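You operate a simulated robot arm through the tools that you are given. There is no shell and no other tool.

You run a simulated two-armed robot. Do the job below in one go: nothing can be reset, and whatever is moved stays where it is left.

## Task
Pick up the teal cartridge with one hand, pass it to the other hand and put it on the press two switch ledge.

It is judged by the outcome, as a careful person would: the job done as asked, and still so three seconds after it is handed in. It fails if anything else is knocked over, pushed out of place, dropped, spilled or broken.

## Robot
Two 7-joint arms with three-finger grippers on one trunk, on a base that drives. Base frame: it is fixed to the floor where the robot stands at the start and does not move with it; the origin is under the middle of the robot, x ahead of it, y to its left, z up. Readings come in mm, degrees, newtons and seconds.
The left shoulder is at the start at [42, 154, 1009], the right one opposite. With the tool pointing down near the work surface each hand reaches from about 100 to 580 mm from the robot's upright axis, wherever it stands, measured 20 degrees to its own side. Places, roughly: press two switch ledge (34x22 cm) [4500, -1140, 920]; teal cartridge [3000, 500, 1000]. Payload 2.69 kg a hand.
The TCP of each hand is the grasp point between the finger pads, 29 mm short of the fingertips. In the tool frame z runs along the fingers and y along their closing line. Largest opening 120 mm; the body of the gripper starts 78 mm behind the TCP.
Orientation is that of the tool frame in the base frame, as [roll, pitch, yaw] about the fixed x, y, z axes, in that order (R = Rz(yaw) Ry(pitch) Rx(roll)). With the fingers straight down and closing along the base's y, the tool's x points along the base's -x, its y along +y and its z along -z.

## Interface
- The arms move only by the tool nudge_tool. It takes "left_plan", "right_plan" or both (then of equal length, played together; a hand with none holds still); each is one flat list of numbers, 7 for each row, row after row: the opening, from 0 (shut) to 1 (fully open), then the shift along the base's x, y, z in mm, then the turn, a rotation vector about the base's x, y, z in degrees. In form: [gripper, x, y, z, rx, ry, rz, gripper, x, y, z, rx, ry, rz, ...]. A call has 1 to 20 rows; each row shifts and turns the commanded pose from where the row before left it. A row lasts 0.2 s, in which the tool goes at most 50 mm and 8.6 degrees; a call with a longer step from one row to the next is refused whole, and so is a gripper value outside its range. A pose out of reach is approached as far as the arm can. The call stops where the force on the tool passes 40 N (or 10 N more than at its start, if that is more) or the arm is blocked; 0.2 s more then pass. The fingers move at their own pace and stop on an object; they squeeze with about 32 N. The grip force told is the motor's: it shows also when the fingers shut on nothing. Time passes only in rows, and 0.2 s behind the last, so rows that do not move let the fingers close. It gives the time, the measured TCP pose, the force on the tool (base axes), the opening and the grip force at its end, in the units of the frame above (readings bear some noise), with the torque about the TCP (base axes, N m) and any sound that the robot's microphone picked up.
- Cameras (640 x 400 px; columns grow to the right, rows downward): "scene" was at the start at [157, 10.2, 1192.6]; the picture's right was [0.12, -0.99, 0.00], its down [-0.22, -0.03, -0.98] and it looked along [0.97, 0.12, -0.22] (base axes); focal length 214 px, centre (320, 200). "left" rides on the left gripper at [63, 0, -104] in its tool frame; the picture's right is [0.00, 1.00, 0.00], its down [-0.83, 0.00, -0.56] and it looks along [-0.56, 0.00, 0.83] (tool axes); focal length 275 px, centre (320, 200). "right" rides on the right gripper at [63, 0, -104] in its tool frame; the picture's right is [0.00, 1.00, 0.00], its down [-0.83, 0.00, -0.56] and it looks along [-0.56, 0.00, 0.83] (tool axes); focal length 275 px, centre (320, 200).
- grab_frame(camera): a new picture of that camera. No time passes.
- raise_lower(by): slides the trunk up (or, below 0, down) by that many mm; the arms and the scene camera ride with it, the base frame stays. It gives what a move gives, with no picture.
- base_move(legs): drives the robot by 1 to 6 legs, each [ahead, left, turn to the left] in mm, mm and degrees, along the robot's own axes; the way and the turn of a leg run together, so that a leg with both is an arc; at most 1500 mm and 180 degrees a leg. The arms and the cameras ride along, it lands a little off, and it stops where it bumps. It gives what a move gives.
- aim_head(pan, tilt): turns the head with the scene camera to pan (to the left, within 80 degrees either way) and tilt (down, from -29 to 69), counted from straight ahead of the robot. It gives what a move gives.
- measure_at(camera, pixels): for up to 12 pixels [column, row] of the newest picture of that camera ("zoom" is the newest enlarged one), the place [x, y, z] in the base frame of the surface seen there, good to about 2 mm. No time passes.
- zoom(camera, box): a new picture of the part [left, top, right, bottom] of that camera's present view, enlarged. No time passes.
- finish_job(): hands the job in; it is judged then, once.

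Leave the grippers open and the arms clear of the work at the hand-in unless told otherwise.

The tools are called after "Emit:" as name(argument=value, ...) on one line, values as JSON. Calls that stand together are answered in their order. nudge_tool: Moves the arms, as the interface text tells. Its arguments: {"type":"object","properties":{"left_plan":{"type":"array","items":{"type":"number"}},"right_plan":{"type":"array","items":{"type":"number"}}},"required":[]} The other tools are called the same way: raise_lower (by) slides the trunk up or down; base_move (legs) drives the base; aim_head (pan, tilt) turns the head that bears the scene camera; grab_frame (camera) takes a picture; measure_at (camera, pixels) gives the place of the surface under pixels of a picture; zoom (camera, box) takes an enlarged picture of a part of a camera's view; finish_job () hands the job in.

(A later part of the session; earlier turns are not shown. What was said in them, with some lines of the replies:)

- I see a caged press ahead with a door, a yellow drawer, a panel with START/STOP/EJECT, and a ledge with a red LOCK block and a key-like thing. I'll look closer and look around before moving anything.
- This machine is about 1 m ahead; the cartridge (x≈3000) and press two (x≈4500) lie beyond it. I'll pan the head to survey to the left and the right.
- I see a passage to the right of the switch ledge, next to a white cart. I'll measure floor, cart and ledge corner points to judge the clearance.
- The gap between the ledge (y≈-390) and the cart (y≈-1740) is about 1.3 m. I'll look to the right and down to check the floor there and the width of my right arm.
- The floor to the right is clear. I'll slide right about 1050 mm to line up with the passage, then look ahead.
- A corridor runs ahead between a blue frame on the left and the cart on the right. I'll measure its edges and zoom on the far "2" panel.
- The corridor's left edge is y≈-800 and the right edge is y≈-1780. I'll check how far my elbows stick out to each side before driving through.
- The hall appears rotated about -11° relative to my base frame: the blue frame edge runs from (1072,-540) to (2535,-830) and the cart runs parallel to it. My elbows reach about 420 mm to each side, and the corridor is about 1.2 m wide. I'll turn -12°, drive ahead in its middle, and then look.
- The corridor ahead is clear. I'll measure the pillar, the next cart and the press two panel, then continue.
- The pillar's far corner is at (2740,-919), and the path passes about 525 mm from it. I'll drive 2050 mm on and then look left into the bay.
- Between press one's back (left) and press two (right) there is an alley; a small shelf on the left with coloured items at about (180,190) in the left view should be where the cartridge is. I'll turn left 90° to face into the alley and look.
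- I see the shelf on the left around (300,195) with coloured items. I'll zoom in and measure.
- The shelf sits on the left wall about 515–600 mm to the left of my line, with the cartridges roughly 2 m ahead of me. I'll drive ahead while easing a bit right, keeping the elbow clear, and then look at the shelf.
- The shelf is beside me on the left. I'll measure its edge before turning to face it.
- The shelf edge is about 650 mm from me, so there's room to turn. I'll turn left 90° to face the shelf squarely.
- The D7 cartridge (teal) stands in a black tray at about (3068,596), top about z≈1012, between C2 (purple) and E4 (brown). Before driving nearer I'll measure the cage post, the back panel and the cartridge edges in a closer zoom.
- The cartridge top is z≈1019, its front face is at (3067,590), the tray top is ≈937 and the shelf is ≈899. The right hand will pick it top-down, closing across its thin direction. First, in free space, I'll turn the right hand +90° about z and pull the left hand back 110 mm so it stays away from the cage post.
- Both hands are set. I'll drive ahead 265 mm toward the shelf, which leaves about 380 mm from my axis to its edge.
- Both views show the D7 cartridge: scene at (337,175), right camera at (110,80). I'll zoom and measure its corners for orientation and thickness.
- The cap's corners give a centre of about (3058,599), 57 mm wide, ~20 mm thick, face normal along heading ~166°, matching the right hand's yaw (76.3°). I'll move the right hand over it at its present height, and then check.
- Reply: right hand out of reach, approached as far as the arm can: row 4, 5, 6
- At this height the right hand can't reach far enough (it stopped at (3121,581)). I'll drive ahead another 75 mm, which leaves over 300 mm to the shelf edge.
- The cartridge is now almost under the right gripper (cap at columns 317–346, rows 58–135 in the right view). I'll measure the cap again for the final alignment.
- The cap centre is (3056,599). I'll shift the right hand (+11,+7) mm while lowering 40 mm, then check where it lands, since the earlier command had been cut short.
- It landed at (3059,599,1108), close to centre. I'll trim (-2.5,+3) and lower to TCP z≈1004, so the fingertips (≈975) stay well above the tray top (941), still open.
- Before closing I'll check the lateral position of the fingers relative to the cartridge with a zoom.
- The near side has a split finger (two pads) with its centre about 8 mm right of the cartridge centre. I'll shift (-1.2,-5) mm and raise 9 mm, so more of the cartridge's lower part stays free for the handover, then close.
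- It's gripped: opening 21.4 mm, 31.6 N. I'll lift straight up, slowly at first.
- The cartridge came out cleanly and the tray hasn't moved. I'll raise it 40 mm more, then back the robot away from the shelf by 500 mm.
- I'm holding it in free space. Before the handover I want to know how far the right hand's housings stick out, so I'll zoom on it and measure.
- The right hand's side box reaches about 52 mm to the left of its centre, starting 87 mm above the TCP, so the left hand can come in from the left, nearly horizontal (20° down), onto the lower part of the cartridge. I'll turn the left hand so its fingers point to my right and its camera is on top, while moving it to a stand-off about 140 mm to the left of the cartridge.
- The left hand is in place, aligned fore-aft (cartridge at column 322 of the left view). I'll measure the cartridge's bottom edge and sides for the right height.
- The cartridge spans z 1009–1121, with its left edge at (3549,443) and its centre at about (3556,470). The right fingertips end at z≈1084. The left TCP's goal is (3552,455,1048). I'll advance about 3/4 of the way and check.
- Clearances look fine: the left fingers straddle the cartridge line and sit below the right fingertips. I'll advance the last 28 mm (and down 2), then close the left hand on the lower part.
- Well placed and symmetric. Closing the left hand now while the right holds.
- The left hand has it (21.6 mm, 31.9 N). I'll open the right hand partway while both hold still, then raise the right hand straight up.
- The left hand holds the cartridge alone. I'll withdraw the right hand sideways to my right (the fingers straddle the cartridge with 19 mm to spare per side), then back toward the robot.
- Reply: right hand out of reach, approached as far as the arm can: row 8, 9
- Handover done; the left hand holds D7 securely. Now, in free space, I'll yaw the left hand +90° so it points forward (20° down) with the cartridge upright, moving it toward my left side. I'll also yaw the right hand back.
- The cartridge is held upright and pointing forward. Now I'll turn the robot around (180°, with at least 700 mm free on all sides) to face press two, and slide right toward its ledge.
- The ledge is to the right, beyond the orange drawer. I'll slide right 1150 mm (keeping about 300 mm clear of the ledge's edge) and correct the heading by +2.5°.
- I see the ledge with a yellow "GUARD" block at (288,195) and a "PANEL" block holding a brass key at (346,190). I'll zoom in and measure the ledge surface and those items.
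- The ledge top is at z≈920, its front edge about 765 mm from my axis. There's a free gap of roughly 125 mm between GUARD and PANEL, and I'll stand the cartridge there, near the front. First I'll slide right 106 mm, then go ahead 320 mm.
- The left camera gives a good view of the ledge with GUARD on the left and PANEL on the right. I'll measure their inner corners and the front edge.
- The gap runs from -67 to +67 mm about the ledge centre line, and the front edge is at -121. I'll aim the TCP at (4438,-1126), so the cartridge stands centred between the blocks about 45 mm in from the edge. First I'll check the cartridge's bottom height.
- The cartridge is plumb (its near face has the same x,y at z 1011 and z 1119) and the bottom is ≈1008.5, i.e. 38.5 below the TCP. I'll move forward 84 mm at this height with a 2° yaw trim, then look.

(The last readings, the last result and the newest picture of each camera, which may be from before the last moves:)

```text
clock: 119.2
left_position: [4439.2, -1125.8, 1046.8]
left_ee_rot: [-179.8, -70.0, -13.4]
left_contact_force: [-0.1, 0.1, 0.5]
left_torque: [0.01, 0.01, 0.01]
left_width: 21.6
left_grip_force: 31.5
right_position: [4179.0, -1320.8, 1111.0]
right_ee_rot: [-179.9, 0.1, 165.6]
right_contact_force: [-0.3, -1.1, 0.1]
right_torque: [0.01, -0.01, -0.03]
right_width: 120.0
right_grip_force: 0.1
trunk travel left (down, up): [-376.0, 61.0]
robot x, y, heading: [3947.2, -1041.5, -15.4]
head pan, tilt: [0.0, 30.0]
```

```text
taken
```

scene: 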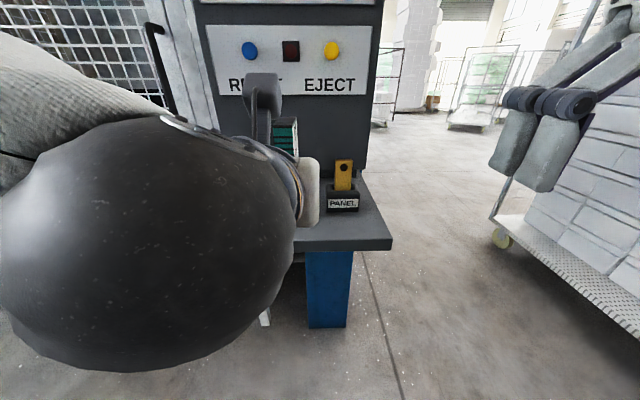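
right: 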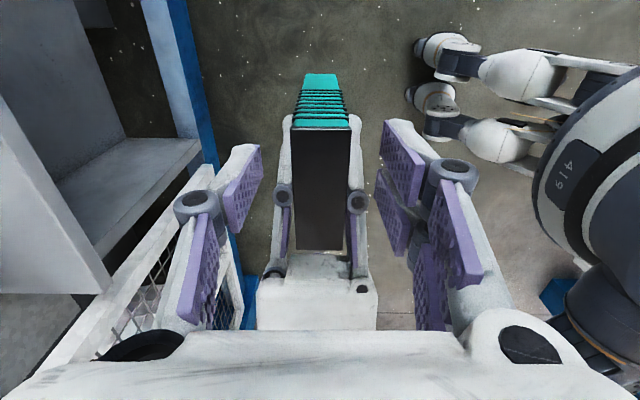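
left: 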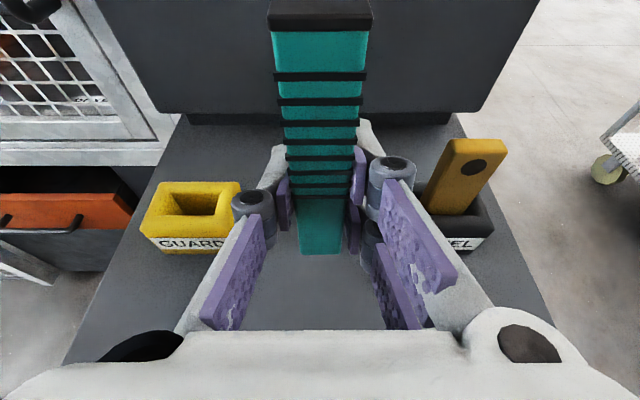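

The hand is centred between the blocks, with the fingers ending before their fronts. I'll lower 76 mm, leaving about 12 mm to the ledge, and check.

Emit:
nudge_tool(left_plan=[0, 0, 0, -16, 0, 0, 0, 0, 0, 0, -16, 0, 0, 0, 0, 0, 0, -16, 0, 0, 0, 0, 0, 0, -16, 0, 0, 0, 0, 0, 0, -12, 0, 0, 0, 0, 0, 0, 0, 0, 0, 0])

Emit:
grab_frame(camera="left")

Emit:
zoom(camera="scene", box=[240, 120, 400, 270])

```text
clock: 120.6
left_position: [4439.4, -1125.2, 972.4]
left_ee_rot: [-179.8, -70.1, -13.4]
left_contact_force: [-0.2, -0.8, -0.2]
left_torque: [0.01, 0.04, -0.01]
left_width: 21.1
left_grip_force: 32.3
right_position: [4178.4, -1322.8, 1112.0]
right_ee_rot: [-179.8, 0.0, 165.6]
right_contact_force: [0.0, 0.2, -0.1]
right_torque: [0.03, 0.01, 0.0]
right_width: 119.9
right_grip_force: 0.1
trunk travel left (down, up): [-376.0, 61.0]
robot x, y, heading: [3950.1, -1041.8, -15.3]
head pan, tilt: [0.0, 30.0]
```

```text
taken
```

left: 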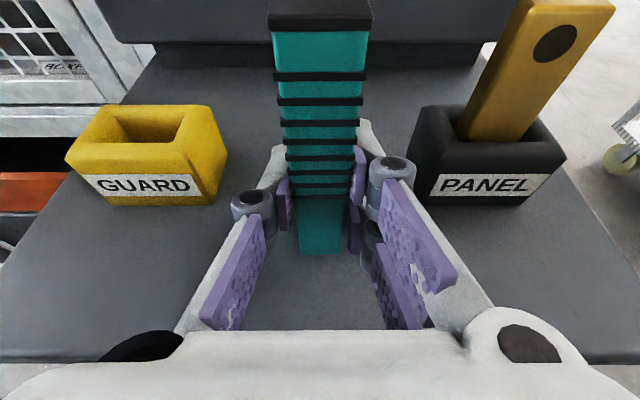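

```text
2.67 times, centred on (320, 195) of scene
```

zoom: 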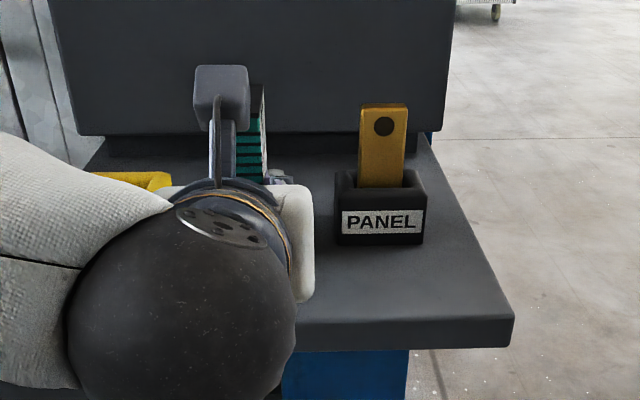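

All clear: GUARD and PANEL are untouched, and the hand's housings are in front of the edge. I'll lower the last 12 mm gently.

Emit:
nudge_tool(left_plan=[0, 0, 0, -4, 0, 0, 0, 0, 0, 0, -3, 0, 0, 0, 0, 0, 0, -3, 0, 0, 0, 0, 0, 0, -2, 0, 0, 0, 0, 0, 0, 0, 0, 0, 0])

Emit:
grab_frame(camera="left")

```text
clock: 121.8
left_position: [4439.5, -1124.9, 962.1]
left_ee_rot: [179.7, -70.5, -12.9]
left_contact_force: [2.5, 1.6, 25.0]
left_torque: [-0.07, -0.79, 0.01]
left_width: 21.8
left_grip_force: 32.0
right_position: [4177.4, -1320.6, 1111.2]
right_ee_rot: [-179.8, 0.2, 165.6]
right_contact_force: [-0.6, -0.6, -0.7]
right_torque: [0.02, 0.0, -0.01]
right_width: 120.2
right_grip_force: 0.1
trunk travel left (down, up): [-376.0, 61.0]
robot x, y, heading: [3944.8, -1039.0, -15.1]
head pan, tilt: [0.0, 30.0]
```

```text
taken
```

left: 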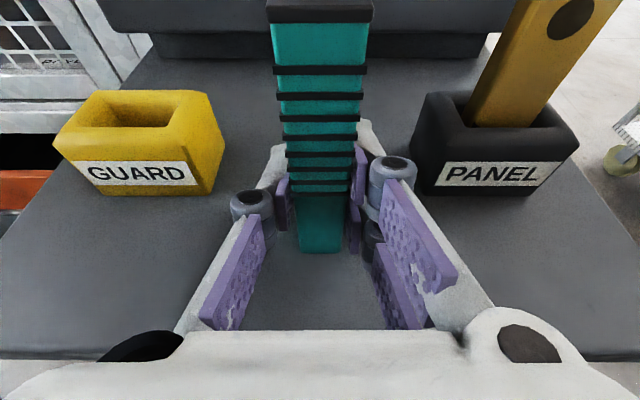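

Contact: 25 N upward at TCP z 962. I'll measure whether the cartridge is flat on the ledge before releasing.

Emit:
measure_at(camera="left", pixels=[[320, 250], [320, 245], [308, 248], [334, 248], [320, 265], [320, 290], [320, 20], [285, 20], [355, 20], [320, 215]])

Emit:
zoom(camera="left", box=[270, 170, 370, 280])

```text
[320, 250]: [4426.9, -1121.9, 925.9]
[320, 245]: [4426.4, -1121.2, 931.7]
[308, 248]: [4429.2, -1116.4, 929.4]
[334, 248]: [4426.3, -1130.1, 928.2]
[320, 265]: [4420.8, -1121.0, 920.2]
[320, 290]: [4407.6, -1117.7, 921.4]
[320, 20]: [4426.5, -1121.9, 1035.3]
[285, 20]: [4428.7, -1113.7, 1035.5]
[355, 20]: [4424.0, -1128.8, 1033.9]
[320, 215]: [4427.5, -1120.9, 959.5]
```

```text
3.64 times, centred on (320, 225) of left
```

zoom: 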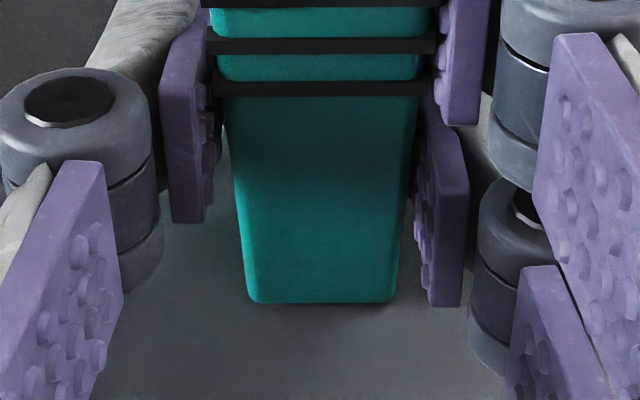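

The cartridge is plumb; the near bottom edge is within about 2 mm of the surface and the far edge bears on it. I'll ease up 1 mm to lessen the load, then open a little and check.

Emit:
nudge_tool(left_plan=[0, 0, 0, 1, 0, 0, 0, 0, 0, 0, 0, 0, 0, 0, 0.1, 0, 0, 0, 0, 0, 0, 0.2, 0, 0, 0, 0, 0, 0, 0.3, 0, 0, 0, 0, 0, 0, 0.3, 0, 0, 0, 0, 0, 0, 0.3, 0, 0, 0, 0, 0, 0])

Emit:
grab_frame(camera="left")

Emit:
measure_at(camera="left", pixels=[[320, 250], [320, 245], [320, 215], [320, 20], [285, 20], [355, 20], [320, 270]])

```text
clock: 123.4
left_position: [4439.4, -1126.7, 959.6]
left_ee_rot: [-179.9, -70.0, -13.3]
left_contact_force: [0.5, 0.7, -0.3]
left_torque: [0.05, 0.0, 0.0]
left_width: 35.9
left_grip_force: 0.1
right_position: [4179.2, -1321.3, 1111.0]
right_ee_rot: [-179.8, -0.1, 165.6]
right_contact_force: [0.0, 0.4, -0.7]
right_torque: [0.04, 0.01, 0.02]
right_width: 119.9
right_grip_force: 0.1
trunk travel left (down, up): [-376.0, 61.0]
robot x, y, heading: [3948.7, -1039.5, -15.4]
head pan, tilt: [0.0, 30.0]
```

```text
taken
```

left: 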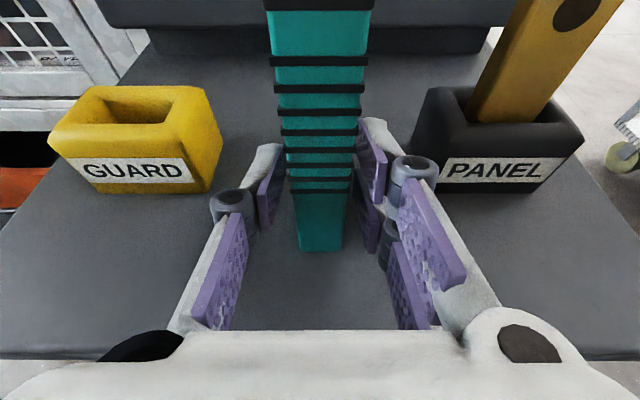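

```text
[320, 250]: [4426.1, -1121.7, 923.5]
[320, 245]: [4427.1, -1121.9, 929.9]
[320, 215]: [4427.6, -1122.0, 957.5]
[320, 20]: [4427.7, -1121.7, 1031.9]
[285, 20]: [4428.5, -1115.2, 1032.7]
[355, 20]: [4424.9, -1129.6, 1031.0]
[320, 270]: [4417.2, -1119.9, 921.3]
```

It stands on its own, plumb. I'll open to 60 mm and withdraw the left hand back and up along its own axis.

Emit:
nudge_tool(left_plan=[0.5, 0, 0, 0, 0, 0, 0, 0.5, 0, 0, 0, 0, 0, 0, 0.5, -7, 1.6, 2.5, 0, 0, 0, 0.5, -10, 2.4, 4, 0, 0, 0, 0.5, -13.7, 3.2, 5, 0, 0, 0, 0.5, -13.7, 3.2, 5, 0, 0, 0, 0.5, -13.7, 3.2, 5, 0, 0, 0, 0.5, -13.7, 3.2, 5, 0, 0, 0, 0.5, -13.7, 3.2, 5, 0, 0, 0, 0.5, -13.7, 3.2, 5, 0, 0, 0])

Emit:
grab_frame(camera="left")

```text
clock: 125.6
left_position: [4340.1, -1102.6, 995.9]
left_ee_rot: [179.9, -70.1, -13.2]
left_contact_force: [-0.4, 0.4, 0.5]
left_torque: [0.01, 0.0, 0.0]
left_width: 60.2
left_grip_force: 0.1
right_position: [4179.6, -1321.8, 1110.6]
right_ee_rot: [-179.9, 0.1, 165.6]
right_contact_force: [-0.6, 0.8, -0.1]
right_torque: [0.04, 0.0, 0.01]
right_width: 119.9
right_grip_force: 0.0
trunk travel left (down, up): [-376.0, 61.0]
robot x, y, heading: [3946.3, -1040.6, -15.3]
head pan, tilt: [0.0, 30.0]
```

```text
taken
```

left: 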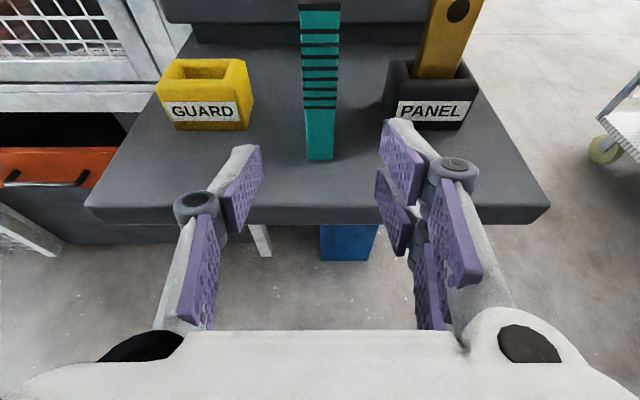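

The cartridge stands alone between GUARD and PANEL, and the hand is free. I'll back the robot away 250 mm, open the left gripper fully, and take a final look.

Emit:
base_move(legs=[[-250, 0, 0]])

Emit:
nudge_tool(left_plan=[1, 0, -5, 5, 0, 0, 0, 1, 0, 0, 0, 0, 0, 0, 1, 0, 0, 0, 0, 0, 0])

Emit:
grab_frame(camera="left")

Emit:
aim_head(pan=-5, tilt=20)

Emit:
grab_frame(camera="scene")

Emit:
zoom(camera="left", box=[180, 0, 480, 150])

```text
clock: 127.4
left_position: [4103.2, -1039.5, 995.0]
left_ee_rot: [-179.9, -70.1, -13.8]
left_contact_force: [-1.1, 0.4, 0.4]
left_torque: [0.0, -0.01, 0.0]
left_width: 60.1
left_grip_force: 0.0
right_position: [3939.4, -1256.9, 1111.1]
right_ee_rot: [-179.8, 0.1, 165.1]
right_contact_force: [0.2, 0.4, -0.4]
right_torque: [-0.02, -0.03, 0.01]
right_width: 120.1
right_grip_force: 0.1
trunk travel left (down, up): [-376.0, 61.0]
robot x, y, heading: [3710.2, -971.9, -16.4]
head pan, tilt: [0.0, 30.0]
```

```text
clock: 128.2
left_position: [4103.7, -1045.4, 1000.1]
left_ee_rot: [-180.0, -70.0, -13.8]
left_contact_force: [0.0, 0.1, -0.4]
left_torque: [0.01, 0.02, 0.02]
left_width: 120.0
left_grip_force: 0.1
right_position: [3940.0, -1257.0, 1110.9]
right_ee_rot: [-179.8, 0.2, 165.0]
right_contact_force: [-0.2, 0.0, 0.1]
right_torque: [0.02, 0.0, 0.01]
right_width: 120.1
right_grip_force: 0.0
trunk travel left (down, up): [-376.0, 61.0]
robot x, y, heading: [3711.0, -974.3, -15.7]
head pan, tilt: [0.0, 30.0]
```

```text
taken
```

left: 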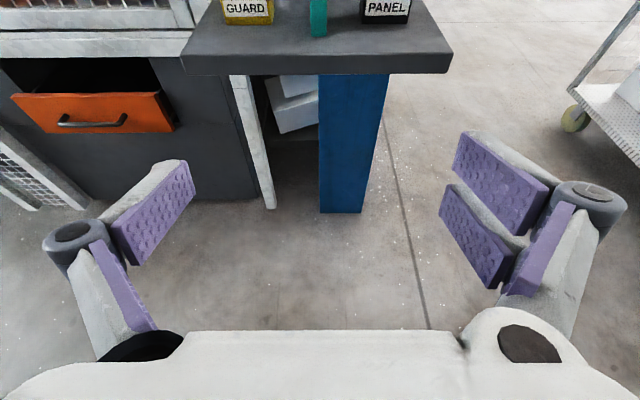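

```text
clock: 128.9
left_position: [4103.0, -1043.9, 1000.5]
left_ee_rot: [-180.0, -70.0, -13.8]
left_contact_force: [-0.2, 0.0, -0.7]
left_torque: [0.01, -0.02, 0.0]
left_width: 120.1
left_grip_force: 0.1
right_position: [3939.5, -1257.9, 1110.3]
right_ee_rot: [-179.8, 0.0, 165.1]
right_contact_force: [-0.9, 0.0, 1.0]
right_torque: [-0.01, -0.01, -0.01]
right_width: 120.1
right_grip_force: 0.1
trunk travel left (down, up): [-376.0, 61.0]
robot x, y, heading: [3709.6, -975.8, -16.0]
head pan, tilt: [-5.0, 20.0]
```

```text
taken
```

scene: 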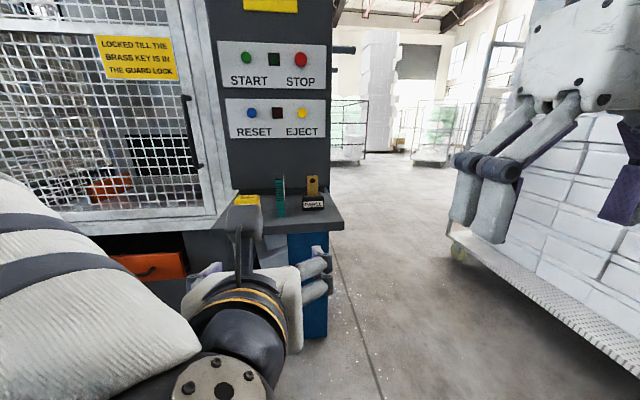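

```text
2.13 times, centred on (330, 75) of left
```

zoom: 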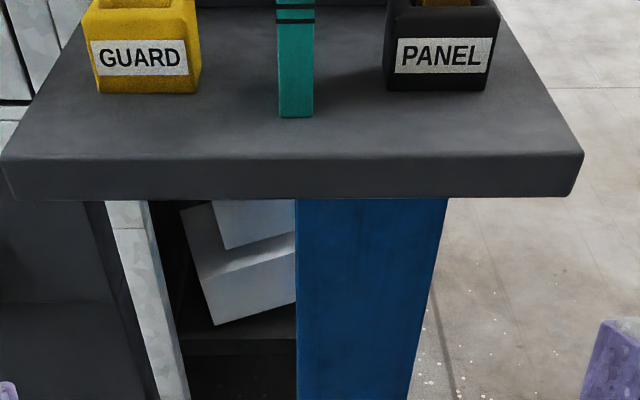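

The teal cartridge stands upright on the press two switch ledge (scene view at (281,196)). GUARD, PANEL and the key are untouched, both grippers are open, and the arms are well clear. I'm handing in.

Emit:
finish_job()

```text
The job is handed in.
```

The teal cartridge (D7) is standing upright on the press two switch ledge, between the GUARD and PANEL blocks and about 45 mm in from the front edge.

- **Pickup:** the right hand lifted it straight out of its black tray on the shelf behind press one. The tray and the other cartridges stayed where they were.
- **Handover:** I passed it to the left hand in the open alley.
- **Placing:** the left hand set it on the ledge and let go. It stood on its own, and GUARD, PANEL and the brass key were not touched.

I then backed the robot 250 mm away, with both grippers open and the arms clear. In the last pictures the cartridge was still upright, and the job is handed in.
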